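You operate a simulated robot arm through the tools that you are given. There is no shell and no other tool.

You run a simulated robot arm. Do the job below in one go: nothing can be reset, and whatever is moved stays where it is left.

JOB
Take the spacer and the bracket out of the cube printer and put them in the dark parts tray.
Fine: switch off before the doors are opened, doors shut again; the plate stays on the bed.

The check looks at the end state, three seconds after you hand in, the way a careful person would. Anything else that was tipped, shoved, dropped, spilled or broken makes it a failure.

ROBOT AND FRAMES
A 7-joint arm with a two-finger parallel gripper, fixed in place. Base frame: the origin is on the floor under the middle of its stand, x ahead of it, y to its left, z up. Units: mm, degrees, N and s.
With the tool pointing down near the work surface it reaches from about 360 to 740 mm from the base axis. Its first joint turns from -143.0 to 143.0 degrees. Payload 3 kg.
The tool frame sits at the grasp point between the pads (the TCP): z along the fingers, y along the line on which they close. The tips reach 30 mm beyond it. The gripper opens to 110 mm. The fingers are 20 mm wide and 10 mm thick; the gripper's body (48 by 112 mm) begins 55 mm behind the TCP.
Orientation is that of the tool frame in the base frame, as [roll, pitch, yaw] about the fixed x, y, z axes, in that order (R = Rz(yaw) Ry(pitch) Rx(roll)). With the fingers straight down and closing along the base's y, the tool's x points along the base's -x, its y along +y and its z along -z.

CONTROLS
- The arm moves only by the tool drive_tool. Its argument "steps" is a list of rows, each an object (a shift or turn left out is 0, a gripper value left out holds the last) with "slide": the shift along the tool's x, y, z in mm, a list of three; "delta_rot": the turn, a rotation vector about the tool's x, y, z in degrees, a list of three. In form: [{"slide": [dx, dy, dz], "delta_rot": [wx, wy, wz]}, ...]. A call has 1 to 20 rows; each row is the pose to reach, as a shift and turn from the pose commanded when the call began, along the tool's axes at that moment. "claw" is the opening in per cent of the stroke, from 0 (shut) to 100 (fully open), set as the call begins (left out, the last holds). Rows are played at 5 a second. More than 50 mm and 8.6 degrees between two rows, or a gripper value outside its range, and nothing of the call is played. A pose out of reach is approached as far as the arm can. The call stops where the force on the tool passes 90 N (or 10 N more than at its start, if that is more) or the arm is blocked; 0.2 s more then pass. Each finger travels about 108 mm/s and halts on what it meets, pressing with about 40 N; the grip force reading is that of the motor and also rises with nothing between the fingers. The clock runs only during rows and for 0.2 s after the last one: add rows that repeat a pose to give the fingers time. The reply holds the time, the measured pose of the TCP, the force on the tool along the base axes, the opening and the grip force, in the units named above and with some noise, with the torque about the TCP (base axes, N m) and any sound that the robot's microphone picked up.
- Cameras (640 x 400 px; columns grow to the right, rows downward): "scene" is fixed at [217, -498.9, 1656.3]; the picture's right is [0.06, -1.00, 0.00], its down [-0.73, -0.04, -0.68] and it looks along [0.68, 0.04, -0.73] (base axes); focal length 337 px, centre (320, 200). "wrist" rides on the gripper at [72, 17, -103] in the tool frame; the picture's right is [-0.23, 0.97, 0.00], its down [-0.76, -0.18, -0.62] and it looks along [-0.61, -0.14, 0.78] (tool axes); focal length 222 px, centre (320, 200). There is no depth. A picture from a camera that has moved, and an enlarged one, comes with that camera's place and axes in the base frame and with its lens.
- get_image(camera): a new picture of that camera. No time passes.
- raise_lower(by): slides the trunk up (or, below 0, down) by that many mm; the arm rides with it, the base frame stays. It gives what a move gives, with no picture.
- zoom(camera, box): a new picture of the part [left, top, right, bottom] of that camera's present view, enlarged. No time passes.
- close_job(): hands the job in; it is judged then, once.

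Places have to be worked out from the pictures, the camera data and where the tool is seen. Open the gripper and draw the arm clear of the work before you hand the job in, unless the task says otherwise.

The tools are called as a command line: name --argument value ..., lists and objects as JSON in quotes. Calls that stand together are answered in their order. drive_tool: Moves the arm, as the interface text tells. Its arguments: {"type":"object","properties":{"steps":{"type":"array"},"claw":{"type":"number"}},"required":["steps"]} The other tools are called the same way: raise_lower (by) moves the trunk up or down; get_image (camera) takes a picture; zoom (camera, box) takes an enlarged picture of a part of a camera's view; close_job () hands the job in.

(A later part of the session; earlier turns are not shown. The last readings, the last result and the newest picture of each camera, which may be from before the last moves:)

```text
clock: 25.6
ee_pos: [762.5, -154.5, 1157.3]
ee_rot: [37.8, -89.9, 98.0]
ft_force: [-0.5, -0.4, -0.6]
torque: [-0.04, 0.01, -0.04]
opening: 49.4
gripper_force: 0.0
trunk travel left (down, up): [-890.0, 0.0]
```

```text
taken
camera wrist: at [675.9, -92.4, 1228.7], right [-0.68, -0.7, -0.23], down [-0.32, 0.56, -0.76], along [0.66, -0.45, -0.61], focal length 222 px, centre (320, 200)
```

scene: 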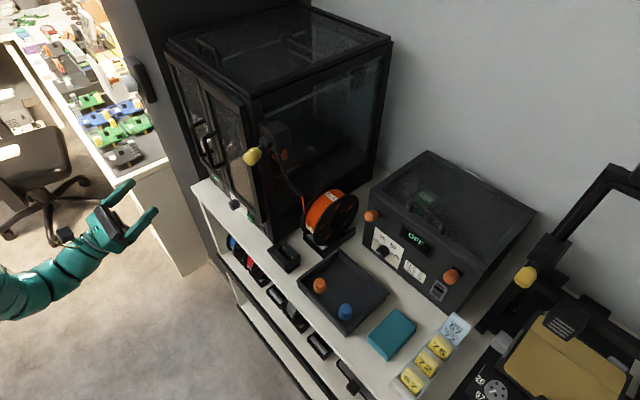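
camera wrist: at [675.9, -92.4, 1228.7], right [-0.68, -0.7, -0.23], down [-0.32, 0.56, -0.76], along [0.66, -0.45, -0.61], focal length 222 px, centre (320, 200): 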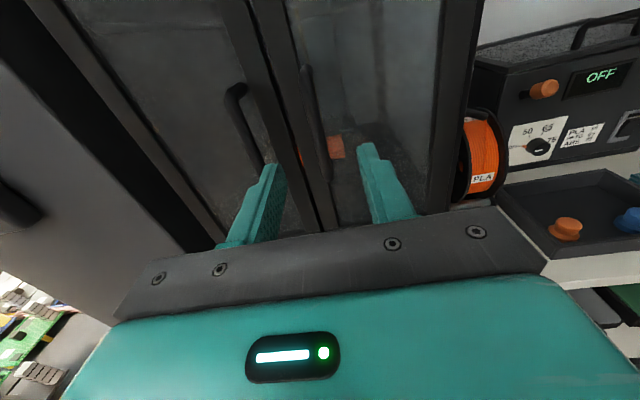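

Now the pose is exact (n≈655, u≈420, z≈1157) and the projected bar position matches the picture. I advance so the fingers straddle the right handle bar.

drive_tool --steps '[{"slide": [0, -1, 25]}, {"slide": [0, -2, 45]}, {"slide": [0, -2, 60]}, {"slide": [0, -2, 68]}]'

get_image --camera "wrist"

zoom --camera "scene" --box '[170, 90, 270, 190]'

```text
clock: 26.6
ee_pos: [812.9, -199.2, 1155.3]
ee_rot: [51.3, -89.9, 84.5]
ft_force: [0.3, 0.1, 0.1]
torque: [0.0, 0.0, 0.01]
opening: 49.3
gripper_force: 0.1
trunk travel left (down, up): [-890.0, 0.0]
```

```text
taken
camera wrist: at [726.3, -138.5, 1226.7], right [-0.68, -0.7, -0.23], down [-0.32, 0.56, -0.76], along [0.66, -0.45, -0.61], focal length 222 px, centre (320, 200)
```

wrist: 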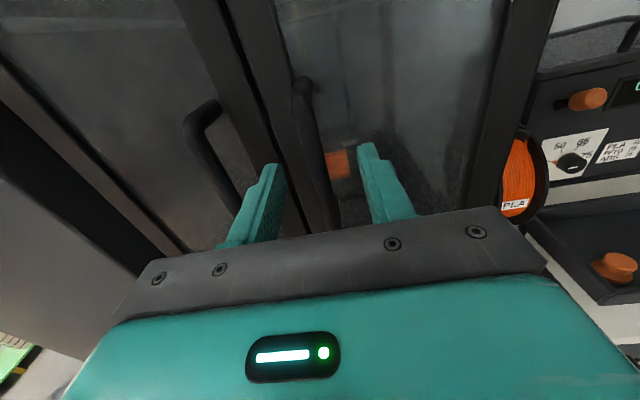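

```text
4.00 times, centred on (220, 140) of scene
camera zoom: at [217.0, -498.9, 1656.3], right [0.06, -1.0, 0.0], down [-0.73, -0.04, -0.68], along [0.68, 0.04, -0.73], focal length 1348 px, centre (720, 440)
```

zoom: 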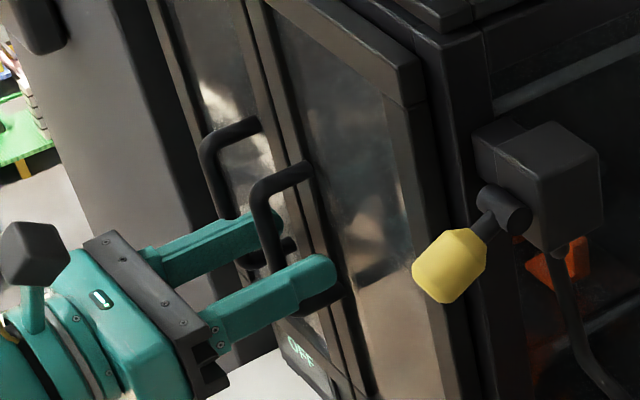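

The fingers straddle only the right handle. I close on it.

drive_tool --steps '[{"slide": [0, 0, 0]}, {"slide": [0, 0, 0]}, {"slide": [0, 0, 0]}, {"slide": [0, 0, 0]}]' --claw 0

get_image --camera "wrist"

```text
clock: 27.6
ee_pos: [812.6, -199.0, 1154.6]
ee_rot: [64.8, -89.9, 70.9]
ft_force: [-1.8, -1.6, -0.5]
torque: [-0.1, -0.19, 0.01]
opening: 10.2
gripper_force: 45.0
trunk travel left (down, up): [-890.0, 0.0]
```

```text
taken
camera wrist: at [725.9, -138.9, 1226.8], right [-0.68, -0.7, -0.23], down [-0.32, 0.56, -0.76], along [0.66, -0.45, -0.61], focal length 222 px, centre (320, 200)
```

wrist: 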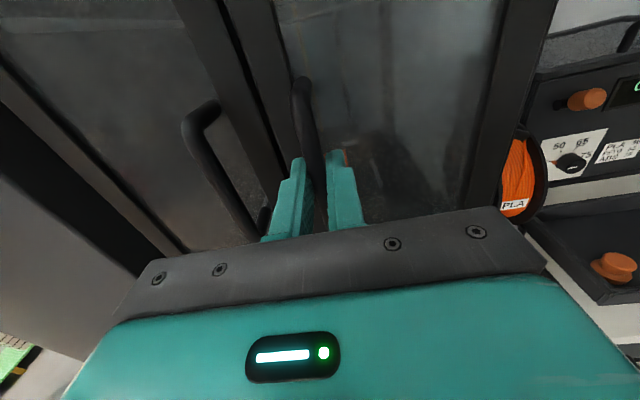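

The bar is gripped (10.2 mm). I pull the right door along its expected arc, first to about 20°, watching forces.

drive_tool --steps '[{"slide": [0, 2, -5]}, {"slide": [0, 4.4, -10.8]}, {"slide": [0, 9.8, -21.2]}, {"slide": [0, 16, -31.1]}, {"slide": [0, 23.1, -40.4]}]'

get_image --camera "wrist"

zoom --camera "scene" --box '[150, 60, 310, 220]'

```text
clock: 28.8
ee_pos: [767.4, -186.6, 1155.8]
ee_rot: [124.3, -89.9, 11.5]
ft_force: [-0.9, 0.8, -6.5]
torque: [0.85, 0.76, -0.05]
opening: 10.5
gripper_force: 44.9
trunk travel left (down, up): [-890.0, 0.0]
```

```text
taken
camera wrist: at [682.0, -126.4, 1227.3], right [-0.68, -0.7, -0.23], down [-0.32, 0.56, -0.76], along [0.66, -0.44, -0.61], focal length 222 px, centre (320, 200)
```

wrist: 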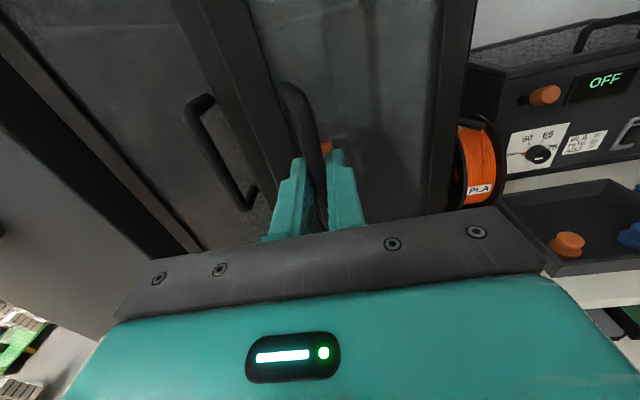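

```text
2.50 times, centred on (230, 140) of scene
camera zoom: at [217.0, -498.9, 1656.3], right [0.06, -1.0, 0.0], down [-0.73, -0.04, -0.68], along [0.68, 0.04, -0.73], focal length 843 px, centre (545, 350)
```

zoom: 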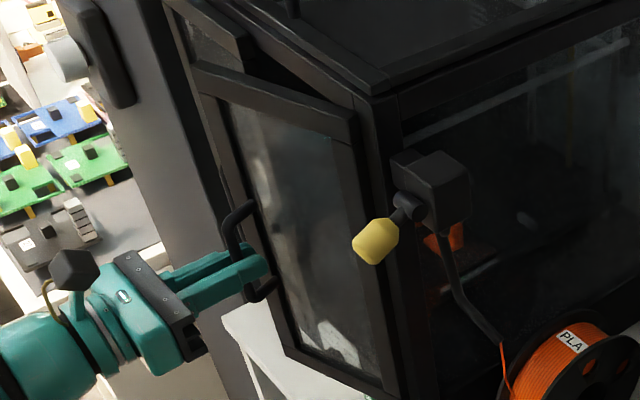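

Door swings with little force. I continue along the arc to about 65°.

drive_tool --steps '[{"slide": [0, 8, -9]}, {"slide": [0, 16.4, -16.5]}, {"slide": [0, 25.5, -23.6]}, {"slide": [0, 35.4, -30]}, {"slide": [0, 45.7, -35.3]}, {"slide": [0, 56.5, -40]}, {"slide": [0, 67.7, -43.5]}, {"slide": [0, 79, -46.1]}, {"slide": [0, 90, -47.6]}]'

get_image --camera "wrist"

get_image --camera "scene"

```text
clock: 30.9
ee_pos: [734.3, -185.8, 1125.0]
ee_rot: [-14.3, -88.1, 151.6]
ft_force: [0.0, 34.1, 45.1]
torque: [-1.02, -1.12, 0.8]
opening: 10.4
gripper_force: 44.9
out of reach, approached as far as the arm can: row 2, 3, 4, 5, 6, 7, 8, 9
trunk travel left (down, up): [-890.0, 0.0]
stopped in row 9: the force on the tool passed its limit at 94 N (the readings are from after the stop); the commanded pose is now the measured one
```

```text
taken
camera wrist: at [644.4, -125.3, 1193.8], right [-0.65, -0.72, -0.24], down [-0.31, 0.54, -0.78], along [0.69, -0.44, -0.58], focal length 222 px, centre (320, 200)
```

wrist: 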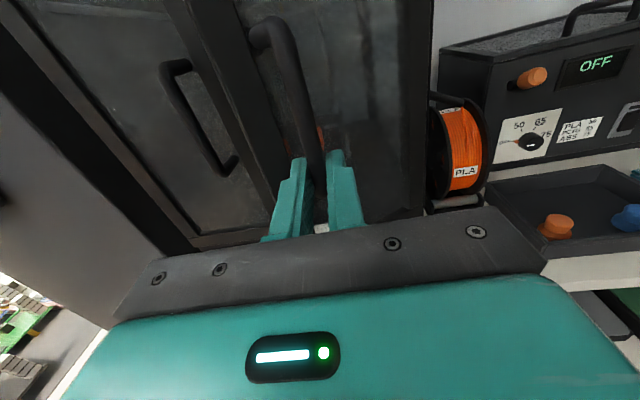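

```text
taken
```

scene: 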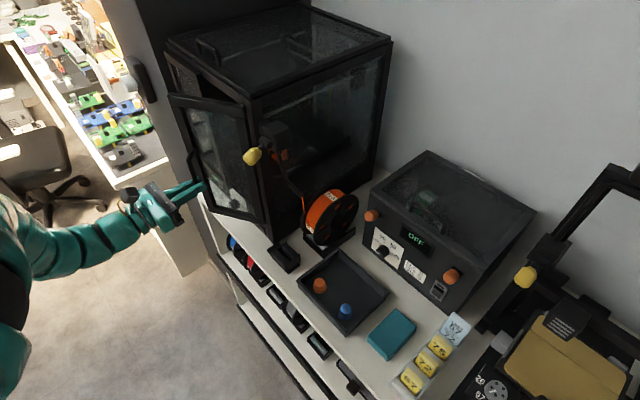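

The arm ran into a posture limit partway (door now open ~35°) and slipped down the bar a little. I release the handle gently, opening the fingers slightly.

drive_tool --steps '[{"slide": [0, 0, 0]}, {"slide": [0, 0, 0]}, {"slide": [0, 0, 0]}]' --claw 34

get_image --camera "wrist"

zoom --camera "scene" --box '[0, 60, 310, 400]'

```text
clock: 31.7
ee_pos: [728.6, -194.2, 1125.3]
ee_rot: [-16.2, -88.4, 152.8]
ft_force: [4.0, -1.5, 66.3]
torque: [-0.2, -2.06, 0.46]
opening: 38.4
gripper_force: 0.6
trunk travel left (down, up): [-890.0, 0.0]
```

```text
taken
camera wrist: at [640.2, -133.9, 1194.1], right [-0.67, -0.71, -0.23], down [-0.31, 0.55, -0.78], along [0.68, -0.44, -0.58], focal length 222 px, centre (320, 200)
```

wrist: 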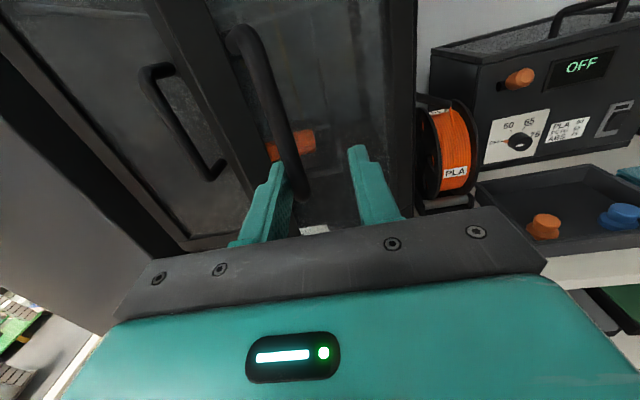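

```text
1.18 times, centred on (155, 230) of scene
camera zoom: at [217.0, -498.9, 1656.3], right [0.06, -1.0, 0.0], down [-0.73, -0.04, -0.68], along [0.68, 0.04, -0.73], focal length 396 px, centre (514, 165)
```

zoom: 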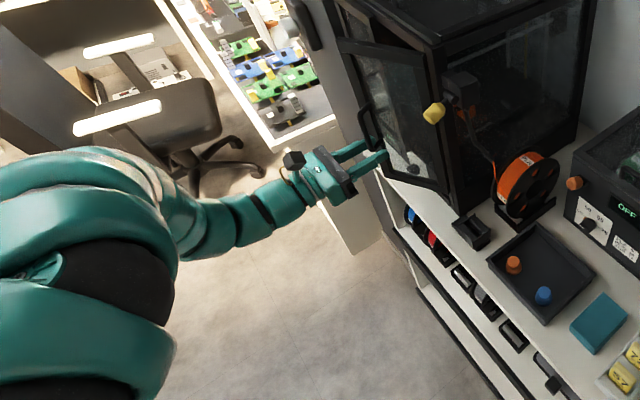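

A 66 N upward reaction shows the fingers press on the handle's lower post; I lift slightly while tilting the tool up, which also eases the arm posture.

drive_tool --steps '[{"slide": [6, 0, 0], "delta_rot": [0, 4, 0]}, {"slide": [12, 0, 0], "delta_rot": [0, 8, 0]}, {"slide": [18, 0, 0], "delta_rot": [0, 12, 0]}]'

get_image --camera "wrist"

```text
clock: 32.5
ee_pos: [730.7, -194.8, 1133.8]
ee_rot: [-0.2, -77.4, 136.7]
ft_force: [-0.4, -0.2, -0.3]
torque: [-0.01, 0.02, -0.02]
opening: 37.4
gripper_force: 0.0
trunk travel left (down, up): [-890.0, 0.0]
```

```text
taken
camera wrist: at [633.9, -126.0, 1180.9], right [-0.63, -0.74, -0.22], down [-0.2, 0.43, -0.88], along [0.75, -0.51, -0.42], focal length 222 px, centre (320, 200)
```

wrist: 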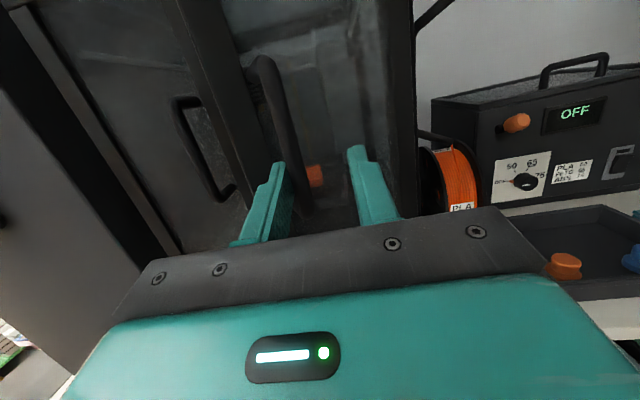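

Forces are gone. I withdraw from the handle while tilting up further to stay within the arm's posture range.

drive_tool --steps '[{"slide": [0, 0, -15], "delta_rot": [0, 4, 0]}, {"slide": [0, 0, -30], "delta_rot": [0, 8, 0]}, {"slide": [0, 0, -50], "delta_rot": [0, 12, 0]}, {"slide": [0, 0, -70], "delta_rot": [0, 14, 0]}]'

get_image --camera "wrist"

zoom --camera "scene" --box '[100, 60, 310, 260]'

```text
clock: 33.5
ee_pos: [685.4, -148.3, 1111.1]
ee_rot: [-0.3, -63.1, 136.7]
ft_force: [-0.7, 0.0, -0.2]
torque: [0.01, 0.01, 0.02]
opening: 37.3
gripper_force: 0.0
out of reach, approached as far as the arm can: row 3, 4
trunk travel left (down, up): [-890.0, 0.0]
```

```text
taken
camera wrist: at [582.1, -73.3, 1127.5], right [-0.6, -0.78, -0.2], down [-0.03, 0.27, -0.96], along [0.8, -0.57, -0.19], focal length 222 px, centre (320, 200)
```

wrist: 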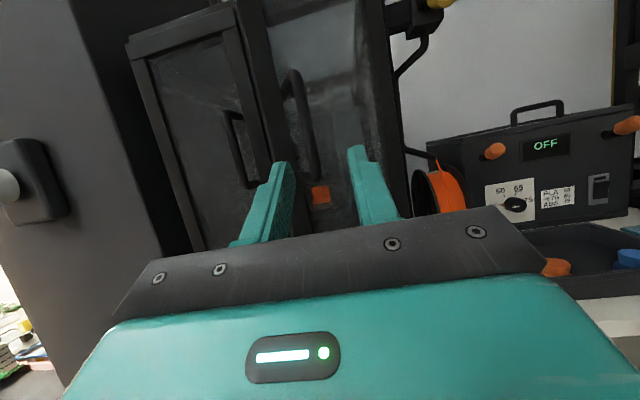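

```text
2.00 times, centred on (205, 160) of scene
camera zoom: at [217.0, -498.9, 1656.3], right [0.06, -1.0, 0.0], down [-0.73, -0.04, -0.68], along [0.68, 0.04, -0.73], focal length 674 px, centre (550, 280)
```

zoom: 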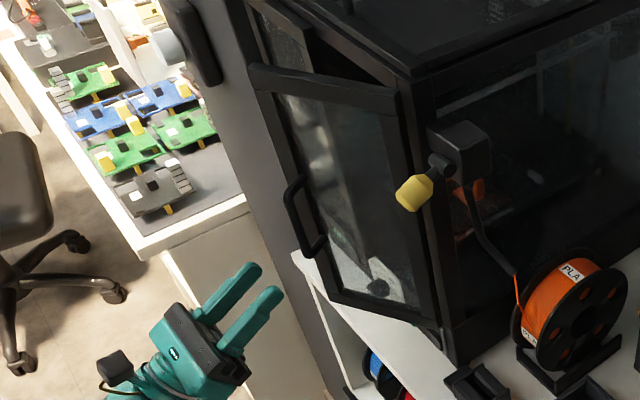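

The right door stays at ~32°. I'll now push it wider from its inner side at low height (z≈1035), where the arm has more room: first move to in front of the gap with the gripper closed.

drive_tool --steps '[{"slide": [-17, -26, -8], "delta_rot": [0, -7, 0]}, {"slide": [-35, -52, -15], "delta_rot": [0, -14, 0]}, {"slide": [-52, -78, -22], "delta_rot": [0, -21, 0]}, {"slide": [-70, -105, -30], "delta_rot": [0, -27, 0]}]' --claw 0

get_image --camera "wrist"

get_image --camera "scene"

```text
clock: 34.5
ee_pos: [763.8, -72.1, 1036.5]
ee_rot: [-126.6, -89.7, -96.8]
ft_force: [0.8, -0.9, 0.2]
torque: [0.01, 0.01, 0.01]
opening: 0.0
gripper_force: 37.7
trunk travel left (down, up): [-890.0, 0.0]
```

```text
taken
camera wrist: at [676.8, -13.8, 1108.2], right [-0.67, -0.71, -0.23], down [-0.33, 0.56, -0.76], along [0.67, -0.43, -0.61], focal length 222 px, centre (320, 200)
```

wrist: 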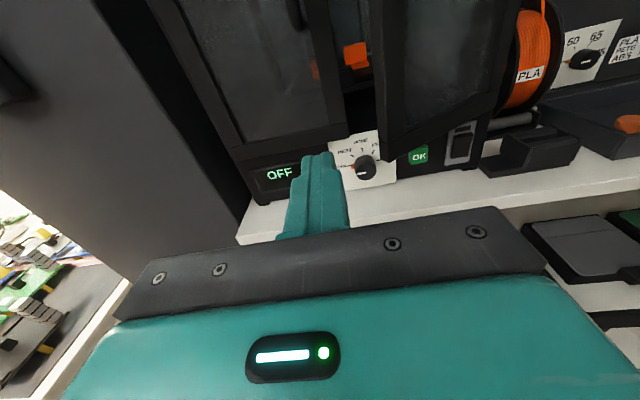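

```text
taken
```

scene: 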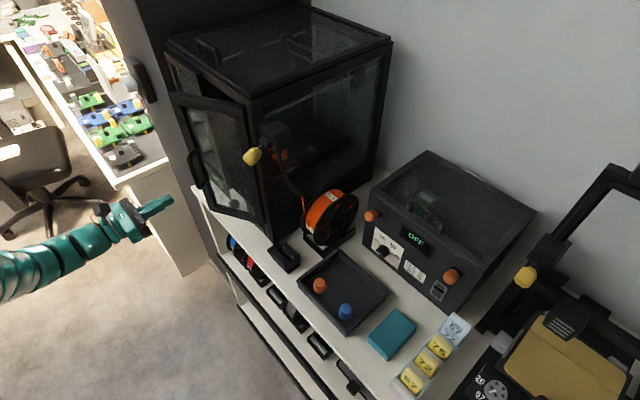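

I check the gap and the free edge of the right door in detail.

zoom --camera "wrist" --box '[240, 0, 480, 200]'

```text
2.00 times, centred on (360, 100) of wrist
camera zoom: at [676.8, -13.8, 1108.2], right [-0.67, -0.71, -0.23], down [-0.33, 0.56, -0.76], along [0.67, -0.43, -0.61], focal length 444 px, centre (240, 400)
```

zoom: 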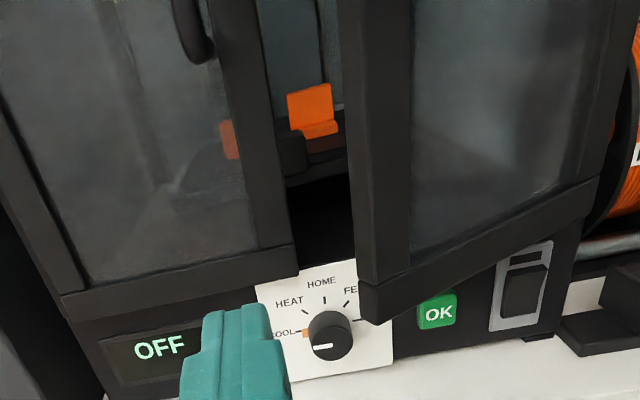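

The gap is clear; free edge at about n≈697, u≈423. I push the fingers in beside it (staying in front of the closed left door) and sweep it to the right.

drive_tool --steps '[{"slide": [0, 0, 45]}, {"slide": [0, 0, 86]}, {"slide": [0, 30, 86]}, {"slide": [0, 55, 80]}, {"slide": [0, 69, 66]}, {"slide": [0, 85, 55]}, {"slide": [0, 100, 43]}]'

get_image --camera "wrist"

get_image --camera "scene"

```text
clock: 36.1
ee_pos: [723.8, -169.0, 1037.0]
ee_rot: [128.5, -90.0, 8.0]
ft_force: [-13.4, 43.3, -12.1]
torque: [0.13, -0.15, -0.52]
opening: 0.1
gripper_force: 37.4
out of reach, approached as far as the arm can: row 1, 2
trunk travel left (down, up): [-890.0, 0.0]
```

```text
taken
camera wrist: at [635.4, -111.2, 1109.1], right [-0.67, -0.71, -0.23], down [-0.33, 0.56, -0.76], along [0.66, -0.44, -0.61], focal length 222 px, centre (320, 200)
```

wrist: 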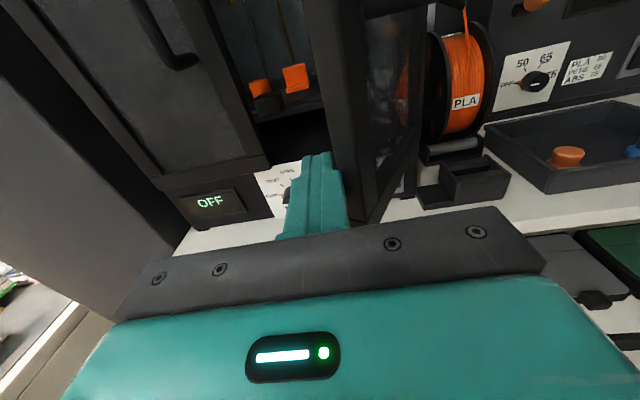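

```text
taken
```

scene: 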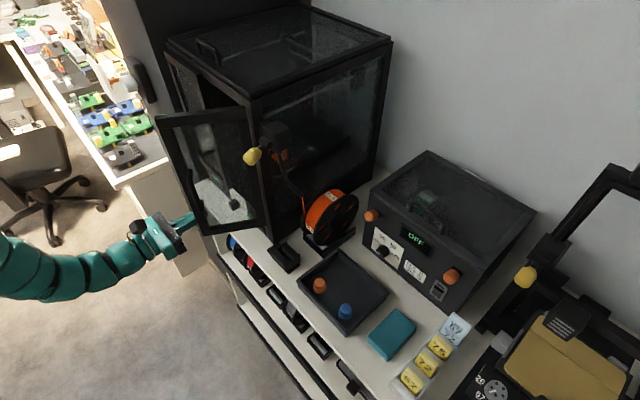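

The door is near 60° with some reaction force; I hold briefly to see whether the force is steady before continuing.

drive_tool --steps '[{"slide": [0, 0, 0]}, {"slide": [0, 0, 0]}]'

zoom --camera "wrist" --box '[240, 80, 440, 240]'

zoom --camera "scene" --box '[120, 90, 280, 270]'

```text
clock: 36.7
ee_pos: [724.6, -170.4, 1037.6]
ee_rot: [125.3, -90.0, 11.4]
ft_force: [-11.4, 41.3, -9.3]
torque: [0.08, -0.05, -0.49]
opening: 0.2
gripper_force: 37.2
trunk travel left (down, up): [-890.0, 0.0]
```

```text
2.50 times, centred on (340, 160) of wrist
camera zoom: at [637.4, -110.7, 1109.2], right [-0.67, -0.71, -0.23], down [-0.33, 0.56, -0.76], along [0.67, -0.43, -0.61], focal length 555 px, centre (270, 300)
```

zoom: 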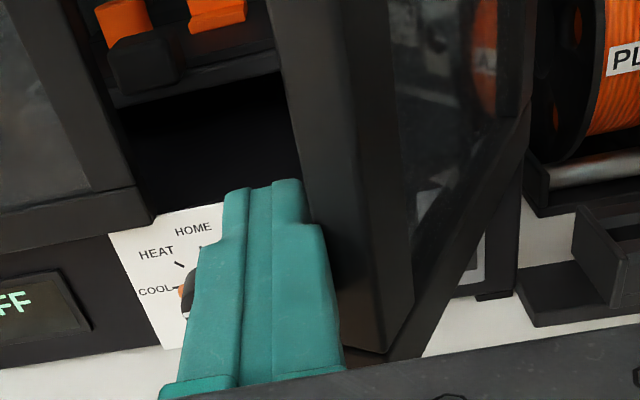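

```text
2.22 times, centred on (200, 180) of scene
camera zoom: at [217.0, -498.9, 1656.3], right [0.06, -1.0, 0.0], down [-0.73, -0.04, -0.68], along [0.68, 0.04, -0.73], focal length 749 px, centre (587, 244)
```

zoom: 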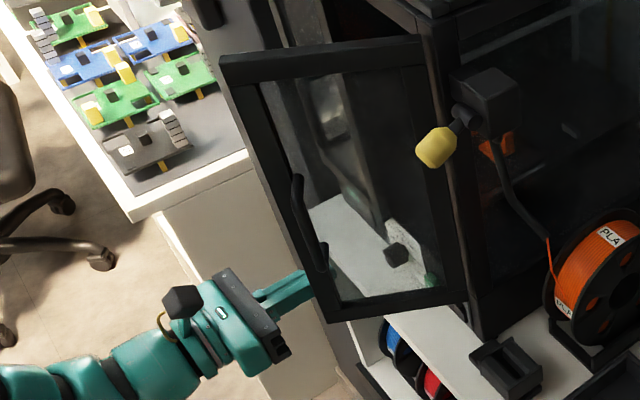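

The door edge is caught on the step of the finger. I ease off, insert deeper so the edge lies on the straight part of the finger, then continue the sweep to ~95°.

drive_tool --steps '[{"slide": [0, -12, 0]}, {"slide": [0, -14, 32]}, {"slide": [0, 8, 27]}, {"slide": [0, 22, 20]}, {"slide": [0, 35, 15]}, {"slide": [0, 48, 12]}, {"slide": [0, 61, 11]}, {"slide": [0, 74, 11]}, {"slide": [0, 87, 11]}, {"slide": [0, 97, 12]}]'

get_image --camera "wrist"

zoom --camera "scene" --box '[120, 40, 360, 270]'

```text
clock: 37.5
ee_pos: [751.9, -163.3, 1037.4]
ee_rot: [-131.9, -89.6, -88.1]
ft_force: [-7.3, 64.9, -4.8]
torque: [-0.16, -0.04, -0.59]
opening: 0.2
gripper_force: 37.9
trunk travel left (down, up): [-890.0, 0.0]
stopped in row 3: the force on the tool passed its limit at 100 N (the readings are from after the stop); the commanded pose is now the measured one
```

```text
taken
camera wrist: at [661.7, -110.6, 1110.0], right [-0.63, -0.74, -0.23], down [-0.36, 0.54, -0.76], along [0.69, -0.39, -0.61], focal length 222 px, centre (320, 200)
```

wrist: 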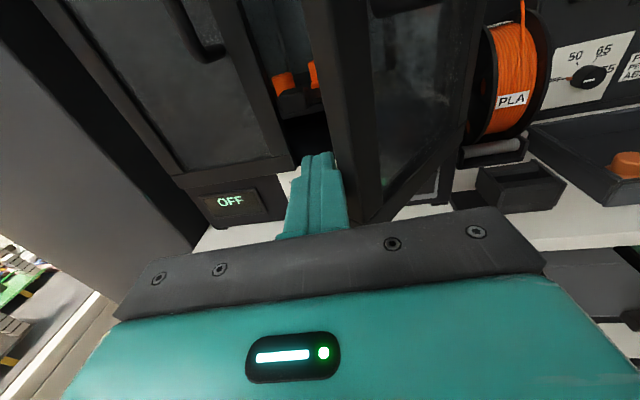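

```text
1.74 times, centred on (240, 155) of scene
camera zoom: at [217.0, -498.9, 1656.3], right [0.06, -1.0, 0.0], down [-0.73, -0.04, -0.68], along [0.68, 0.04, -0.73], focal length 586 px, centre (459, 278)
```

zoom: 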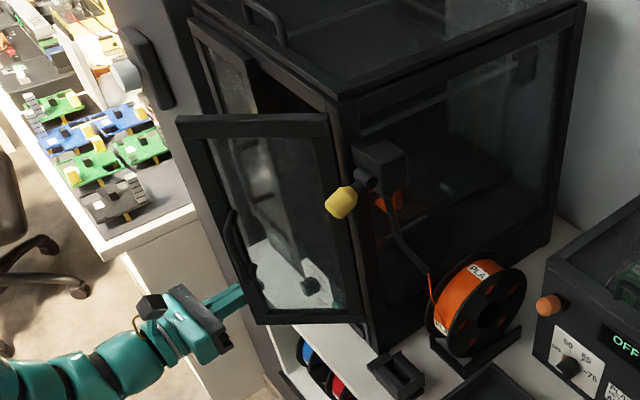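

The finger step was pushing the door edge shut a bit (door now ~53°). I first clear sideways properly, insert deeper past the step, then sweep.

drive_tool --steps '[{"slide": [0, -26, -4], "delta_rot": [-3, 0, 0]}, {"slide": [0, -28, 20], "delta_rot": [-3, 0, 0]}, {"slide": [0, -28, 40], "delta_rot": [-3, 0, 0]}, {"slide": [0, -28, 40], "delta_rot": [-3, 0, 0]}]'

get_image --camera "wrist"

```text
clock: 38.5
ee_pos: [803.1, -168.6, 1037.3]
ee_rot: [-1.2, -89.8, 137.7]
ft_force: [15.2, 67.8, 10.0]
torque: [-0.05, 0.09, -0.45]
opening: 0.0
gripper_force: 37.2
trunk travel left (down, up): [-890.0, 0.0]
```

```text
taken
camera wrist: at [715.8, -107.8, 1109.0], right [-0.67, -0.71, -0.23], down [-0.33, 0.56, -0.76], along [0.67, -0.44, -0.6], focal length 222 px, centre (320, 200)
```

wrist: 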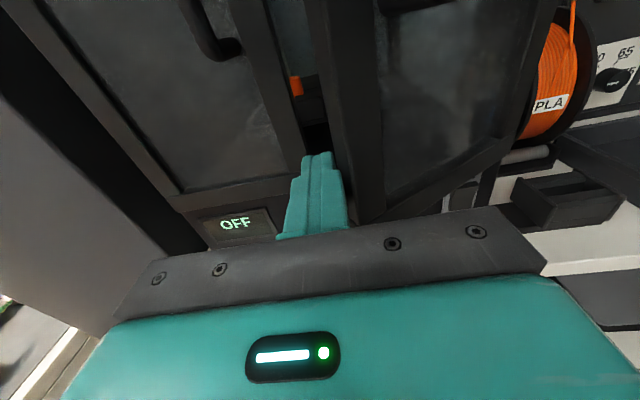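

Force directions show I'm pressing on the door's end face rather than behind it. I ease left, go deeper (tip stays short of the closed left door) so that the finger base sits behind the inner corner.

drive_tool --steps '[{"slide": [0, -14, 0]}, {"slide": [0, -18, 12]}, {"slide": [0, -18, 24]}, {"slide": [0, -18, 34]}, {"slide": [0, -18, 34]}]'

get_image --camera "wrist"

zoom --camera "scene" --box '[120, 40, 320, 270]'

```text
clock: 39.7
ee_pos: [831.5, -175.8, 1037.7]
ee_rot: [155.4, -89.3, -19.0]
ft_force: [29.9, 70.8, -37.4]
torque: [0.42, -0.3, -0.3]
opening: 0.0
gripper_force: 37.5
out of reach, approached as far as the arm can: row 2, 3, 4, 5
trunk travel left (down, up): [-890.0, 0.0]
```

```text
taken
camera wrist: at [745.0, -117.4, 1111.0], right [-0.67, -0.71, -0.22], down [-0.34, 0.56, -0.75], along [0.66, -0.43, -0.62], focal length 222 px, centre (320, 200)
```

wrist: 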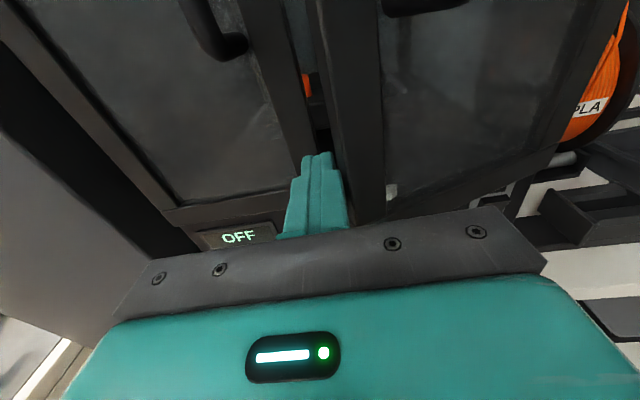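

```text
1.74 times, centred on (220, 155) of scene
camera zoom: at [217.0, -498.9, 1656.3], right [0.06, -1.0, 0.0], down [-0.73, -0.04, -0.68], along [0.68, 0.04, -0.73], focal length 586 px, centre (494, 278)
```

zoom: 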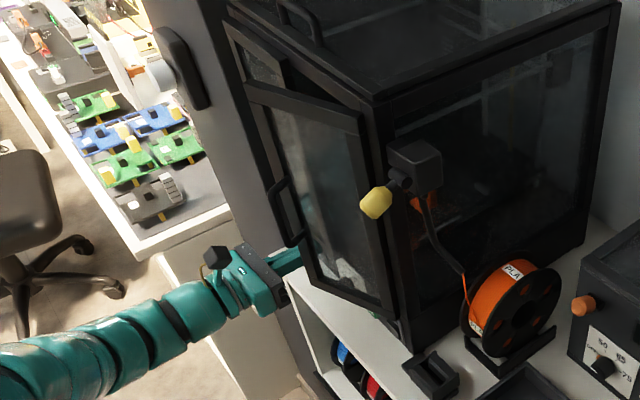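

The door has been dragged nearly shut (~20°) because I slid along its end face. I back off cleanly (left, then out) and will re-grasp the handle with the tool tilted up, which the arm tolerates better.

drive_tool --steps '[{"slide": [0, -15, -8]}, {"slide": [0, -28, -16]}, {"slide": [0, -28, -55]}, {"slide": [0, -20, -95]}, {"slide": [0, 0, -125]}]'

get_image --camera "wrist"

zoom --camera "scene" --box '[120, 40, 320, 270]'

```text
clock: 40.1
ee_pos: [822.3, -172.1, 1046.2]
ee_rot: [-162.7, -88.9, -60.4]
ft_force: [10.0, 33.3, -18.4]
torque: [0.01, -0.11, -0.11]
opening: 0.0
gripper_force: 37.6
out of reach, approached as far as the arm can: row 1, 2
trunk travel left (down, up): [-890.0, 0.0]
stopped in row 2: the arm was blocked; the commanded pose is now the measured one
```

```text
taken
camera wrist: at [735.1, -114.8, 1120.5], right [-0.67, -0.71, -0.23], down [-0.34, 0.57, -0.75], along [0.66, -0.42, -0.62], focal length 222 px, centre (320, 200)
```

wrist: 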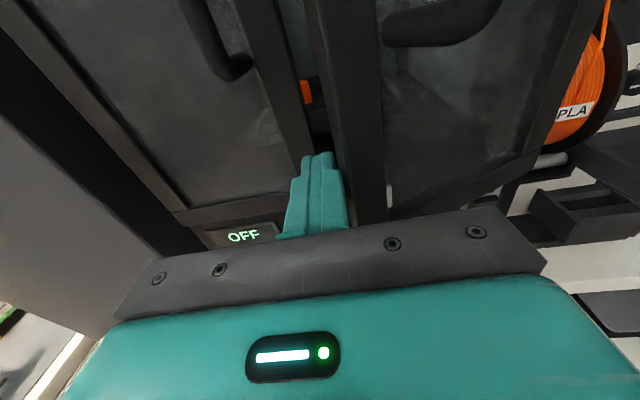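

```text
1.74 times, centred on (220, 155) of scene
camera zoom: at [217.0, -498.9, 1656.3], right [0.06, -1.0, 0.0], down [-0.73, -0.04, -0.68], along [0.68, 0.04, -0.73], focal length 586 px, centre (494, 278)
```

zoom: 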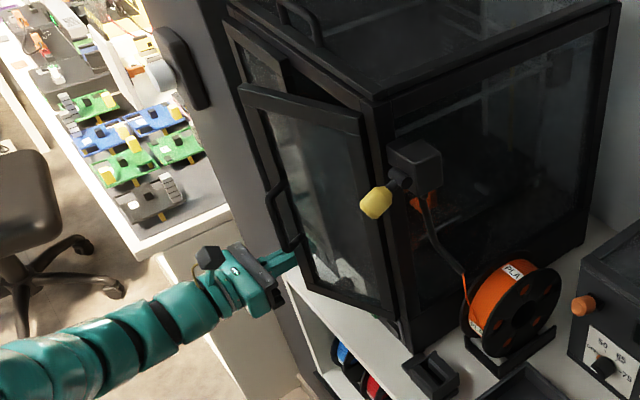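

The arm was blocked at a posture limit; I now simply withdraw straight back along the tool.

drive_tool --steps '[{"slide": [0, 0, -12]}, {"slide": [0, 0, -30]}, {"slide": [0, 0, -60]}, {"slide": [0, 0, -90]}]'

get_image --camera "wrist"

zoom --camera "scene" --box '[120, 40, 320, 270]'

```text
clock: 41.1
ee_pos: [760.2, -119.5, 1051.4]
ee_rot: [-148.5, -89.4, -75.8]
ft_force: [0.1, -0.2, 0.6]
torque: [0.0, 0.01, -0.01]
opening: 0.0
gripper_force: 37.4
trunk travel left (down, up): [-890.0, 0.0]
```

```text
taken
camera wrist: at [674.4, -60.2, 1124.1], right [-0.68, -0.69, -0.23], down [-0.32, 0.57, -0.75], along [0.66, -0.44, -0.61], focal length 222 px, centre (320, 200)
```

wrist: 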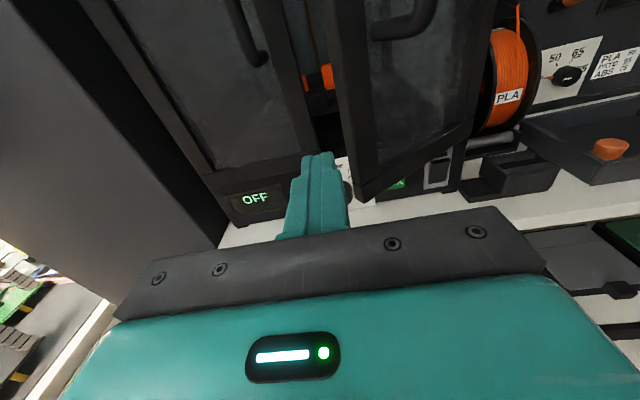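

```text
1.74 times, centred on (220, 155) of scene
camera zoom: at [217.0, -498.9, 1656.3], right [0.06, -1.0, 0.0], down [-0.73, -0.04, -0.68], along [0.68, 0.04, -0.73], focal length 586 px, centre (494, 278)
```

zoom: 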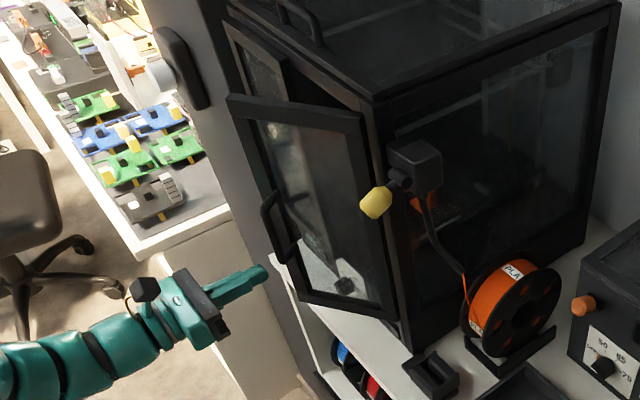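

Withdrawing dragged the door back open to ~40°. Now I sweep again with a corrected arc (fingers clear of the end face, only the inner corner touching the finger's narrow tip).

drive_tool --steps '[{"slide": [-4, -4, 30]}, {"slide": [-8, -4, 46]}, {"slide": [-10, 8, 45]}, {"slide": [-10, 18, 35]}, {"slide": [-10, 27, 25]}, {"slide": [-10, 36, 16]}, {"slide": [-10, 46, 7]}, {"slide": [-10, 58, -1]}, {"slide": [-10, 69, -7]}, {"slide": [-10, 82, -13]}]'

get_image --camera "wrist"

zoom --camera "scene" --box '[120, 40, 320, 270]'

```text
clock: 43.3
ee_pos: [692.5, -169.5, 1039.4]
ee_rot: [-146.9, -89.1, -77.1]
ft_force: [-0.2, 0.2, 0.0]
torque: [-0.01, -0.01, 0.0]
opening: 0.1
gripper_force: 37.5
trunk travel left (down, up): [-890.0, 0.0]
```

```text
taken
camera wrist: at [607.4, -111.2, 1112.7], right [-0.68, -0.69, -0.24], down [-0.33, 0.57, -0.75], along [0.66, -0.43, -0.62], focal length 222 px, centre (320, 200)
```

wrist: 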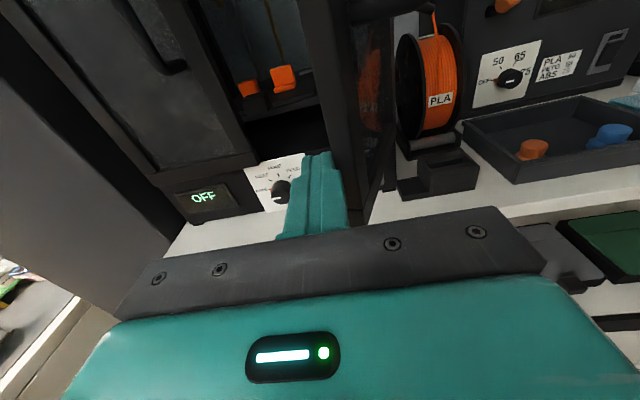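

```text
1.74 times, centred on (220, 155) of scene
camera zoom: at [217.0, -498.9, 1656.3], right [0.06, -1.0, 0.0], down [-0.73, -0.04, -0.68], along [0.68, 0.04, -0.73], focal length 586 px, centre (494, 278)
```

zoom: 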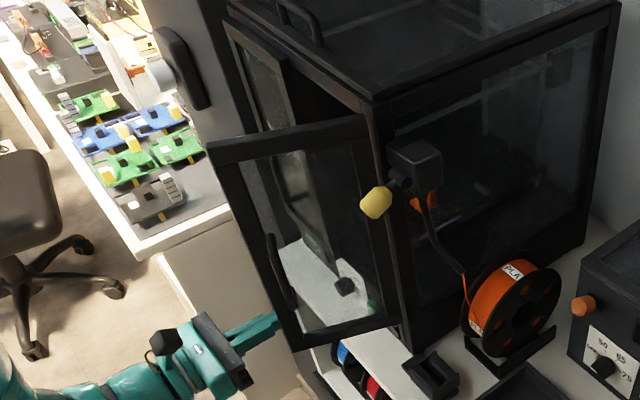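

Smooth this time with no force. I continue the sweep to about 98°.

drive_tool --steps '[{"slide": [0, 12, -4]}, {"slide": [0, 24, -6]}, {"slide": [0, 37, -8]}, {"slide": [0, 50, -8]}, {"slide": [0, 63, -7]}, {"slide": [0, 68, -6]}]'

get_image --camera "wrist"

zoom --camera "scene" --box '[120, 40, 320, 270]'

```text
clock: 44.7
ee_pos: [651.6, -208.2, 1022.6]
ee_rot: [-145.7, -89.2, -78.4]
ft_force: [0.5, -1.1, 0.1]
torque: [0.01, 0.02, 0.01]
opening: 0.2
gripper_force: 37.9
out of reach, approached as far as the arm can: row 4, 5, 6
trunk travel left (down, up): [-890.0, 0.0]
```

```text
taken
camera wrist: at [567.4, -148.6, 1095.8], right [-0.68, -0.69, -0.23], down [-0.32, 0.57, -0.75], along [0.66, -0.44, -0.61], focal length 222 px, centre (320, 200)
```

wrist: 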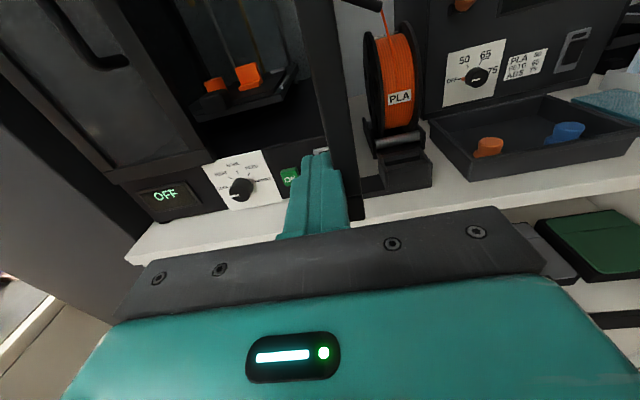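

```text
1.74 times, centred on (220, 155) of scene
camera zoom: at [217.0, -498.9, 1656.3], right [0.06, -1.0, 0.0], down [-0.73, -0.04, -0.68], along [0.68, 0.04, -0.73], focal length 586 px, centre (494, 278)
```

zoom: 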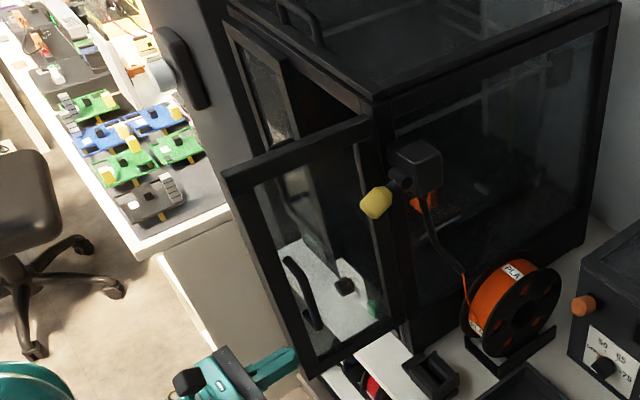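

The right door is at about 95°. I look inside through the opening.

zoom --camera "wrist" --box '[150, 0, 350, 140]'

```text
2.86 times, centred on (250, 70) of wrist
camera zoom: at [567.4, -148.6, 1095.8], right [-0.68, -0.69, -0.23], down [-0.32, 0.57, -0.75], along [0.66, -0.44, -0.61], focal length 635 px, centre (520, 571)
```

zoom: 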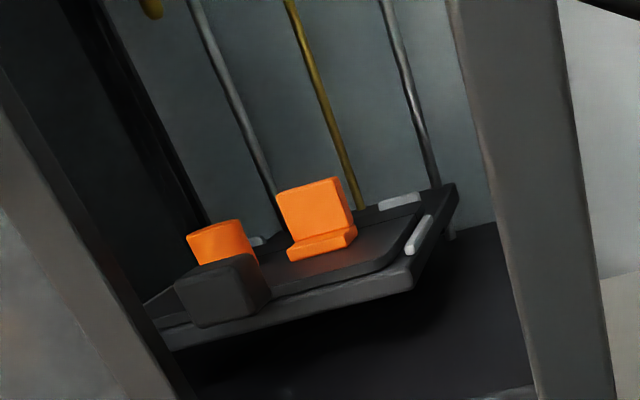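

Inside I can see the bed with the plate, an orange L-bracket (u≈418) and an orange cylinder spacer (u≈470) behind a dark block. I'll open the left door too: go to a pre-grasp in front of its handle with the tool tilted up ~25°.

drive_tool --steps '[{"slide": [20, -38, 0], "delta_rot": [0, 5, 0]}, {"slide": [45, -75, 0], "delta_rot": [0, 10, 0]}, {"slide": [70, -112, 0], "delta_rot": [0, 15, 0]}, {"slide": [95, -150, 5], "delta_rot": [0, 20, 0]}, {"slide": [115, -177, 10], "delta_rot": [0, 25, 0]}]' --claw 45

get_image --camera "wrist"

get_image --camera "scene"

```text
clock: 45.9
ee_pos: [776.0, -97.8, 1151.1]
ee_rot: [-0.8, -65.7, 136.5]
ft_force: [0.1, 0.0, -0.5]
torque: [-0.01, -0.02, -0.02]
opening: 49.5
gripper_force: 0.1
out of reach, approached as far as the arm can: row 5
trunk travel left (down, up): [-890.0, 0.0]
```

```text
taken
camera wrist: at [674.5, -23.3, 1175.1], right [-0.61, -0.76, -0.21], down [-0.06, 0.31, -0.95], along [0.79, -0.57, -0.23], focal length 222 px, centre (320, 200)
```

wrist: 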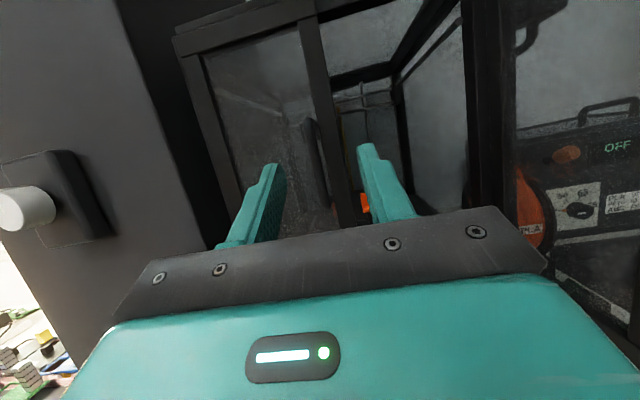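

```text
taken
```

scene: 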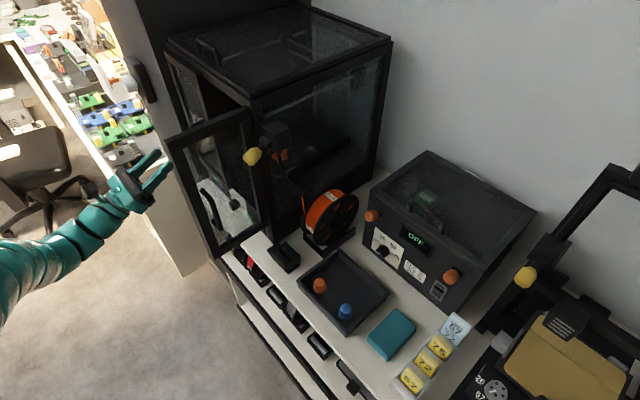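

The left handle lies between the fingers' lines (predicted and seen positions match). I advance so that the fingers straddle it.

drive_tool --steps '[{"slide": [-12, -6, 25]}, {"slide": [-23, -11, 48]}, {"slide": [-34, -11, 70]}, {"slide": [-42, -11, 87]}]'

get_image --camera "wrist"

zoom --camera "scene" --box '[120, 40, 280, 220]'

```text
clock: 46.9
ee_pos: [823.9, -151.2, 1180.1]
ee_rot: [-1.2, -65.8, 136.9]
ft_force: [-0.6, 0.6, -0.5]
torque: [-0.02, -0.04, -0.03]
opening: 49.4
gripper_force: 0.1
out of reach, approached as far as the arm can: row 1, 2, 3, 4
trunk travel left (down, up): [-890.0, 0.0]
```

```text
taken
camera wrist: at [722.2, -76.2, 1204.1], right [-0.61, -0.76, -0.21], down [-0.06, 0.31, -0.95], along [0.79, -0.57, -0.23], focal length 222 px, centre (320, 200)
```

wrist: 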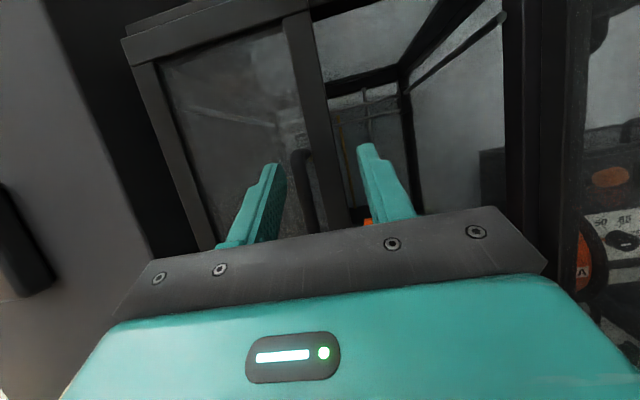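

```text
2.22 times, centred on (200, 130) of scene
camera zoom: at [217.0, -498.9, 1656.3], right [0.06, -1.0, 0.0], down [-0.73, -0.04, -0.68], along [0.68, 0.04, -0.73], focal length 749 px, centre (587, 356)
```

zoom: 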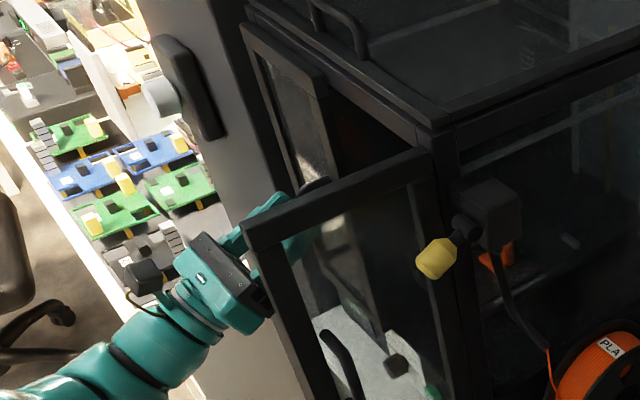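

Again a posture limit (too far left for this heading): the tool rose to z≈1180 instead. I rotate the heading ~18° toward the arm's radial direction and lower to the handle's middle.

drive_tool --steps '[{"slide": [-6, 0, -8], "delta_rot": [5.5, 0, 2.4]}, {"slide": [-12, -4, -14], "delta_rot": [11, 0, 4.9]}, {"slide": [-18, -8, -17], "delta_rot": [16.5, 0, 7.3]}, {"slide": [-24.6, -13, -18.6], "delta_rot": [16.5, 0, 7.3]}]'

get_image --camera "wrist"

```text
clock: 47.9
ee_pos: [827.5, -133.6, 1154.6]
ee_rot: [-0.8, -65.4, 154.6]
ft_force: [-0.2, 0.0, -0.5]
torque: [-0.01, 0.01, 0.01]
opening: 49.4
gripper_force: 0.1
trunk travel left (down, up): [-890.0, 0.0]
```

```text
taken
camera wrist: at [708.2, -93.8, 1176.8], right [-0.34, -0.92, -0.21], down [-0.14, 0.27, -0.95], along [0.93, -0.3, -0.23], focal length 222 px, centre (320, 200)
```

wrist: 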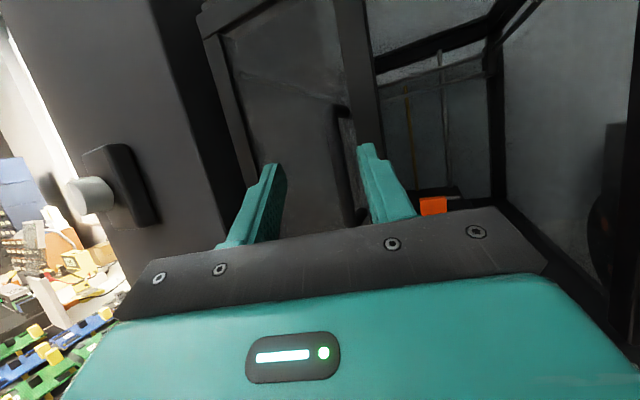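

Reachable now. The bar is ~12 mm to the right of the tool axis and ~40 mm ahead; I shift right and advance.

drive_tool --steps '[{"slide": [0, 7, 0]}, {"slide": [0, 12.5, 0]}, {"slide": [-4, 12.5, 10]}, {"slide": [-9, 12.5, 20]}, {"slide": [-14, 12.5, 31]}]'

get_image --camera "wrist"

zoom --camera "scene" --box '[120, 40, 280, 220]'

```text
clock: 49.1
ee_pos: [854.0, -159.5, 1154.9]
ee_rot: [-0.6, -65.5, 154.6]
ft_force: [-0.7, -0.8, -0.6]
torque: [0.02, 0.02, 0.03]
opening: 49.5
gripper_force: 0.1
trunk travel left (down, up): [-890.0, 0.0]
```

```text
taken
camera wrist: at [734.7, -120.4, 1177.7], right [-0.34, -0.92, -0.21], down [-0.15, 0.27, -0.95], along [0.93, -0.3, -0.23], focal length 222 px, centre (320, 200)
```

wrist: 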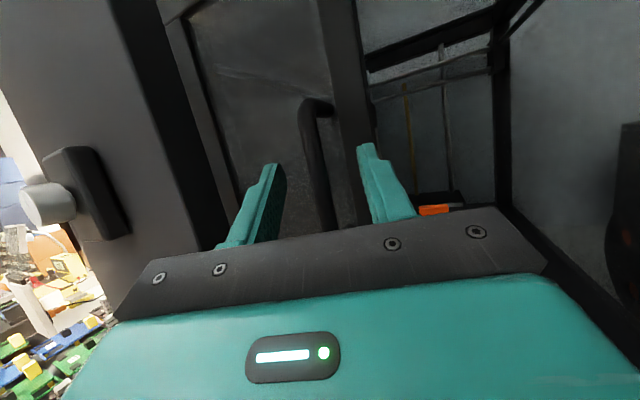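

```text
2.22 times, centred on (200, 130) of scene
camera zoom: at [217.0, -498.9, 1656.3], right [0.06, -1.0, 0.0], down [-0.73, -0.04, -0.68], along [0.68, 0.04, -0.73], focal length 749 px, centre (587, 356)
```

zoom: 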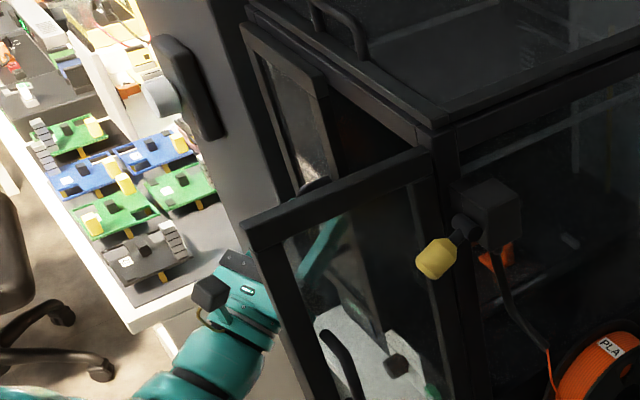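

The bar is between the fingers. Closing.

drive_tool --steps '[{"slide": [0, 0, 0]}, {"slide": [0, 0, 0]}, {"slide": [0, 0, 0]}, {"slide": [0, 0, 0]}]' --claw 0

get_image --camera "wrist"

```text
clock: 50.1
ee_pos: [853.1, -159.4, 1155.4]
ee_rot: [-0.7, -65.5, 154.4]
ft_force: [0.6, -0.5, 1.2]
torque: [-0.18, 0.22, -0.04]
opening: 10.5
gripper_force: 44.9
trunk travel left (down, up): [-890.0, 0.0]
```

```text
taken
camera wrist: at [734.3, -120.1, 1177.9], right [-0.34, -0.91, -0.21], down [-0.15, 0.27, -0.95], along [0.93, -0.3, -0.23], focal length 222 px, centre (320, 200)
```

wrist: 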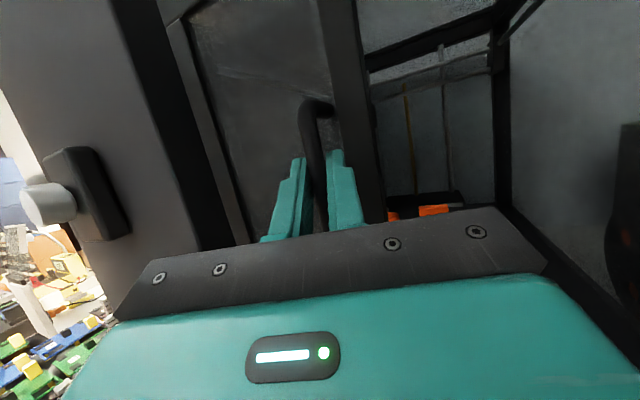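

Gripped. I pull the left door along its mirrored arc to ~20° first.

drive_tool --steps '[{"slide": [1.8, -3.5, -4]}, {"slide": [3.7, -7.6, -8]}, {"slide": [7, -16.1, -15.4]}, {"slide": [10.1, -25.1, -22.1]}, {"slide": [12.8, -34.8, -28]}]'

get_image --camera "wrist"

```text
clock: 51.3
ee_pos: [840.0, -115.1, 1155.2]
ee_rot: [-0.7, -65.4, 154.5]
ft_force: [-6.6, -1.9, -1.4]
torque: [-0.27, 0.0, -0.1]
opening: 10.4
gripper_force: 45.3
trunk travel left (down, up): [-890.0, 0.0]
```

```text
taken
camera wrist: at [720.6, -74.9, 1177.8], right [-0.34, -0.91, -0.21], down [-0.15, 0.28, -0.95], along [0.93, -0.3, -0.23], focal length 222 px, centre (320, 200)
```

wrist: 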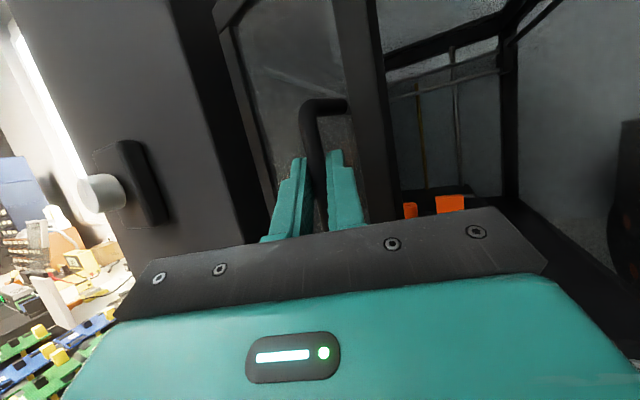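

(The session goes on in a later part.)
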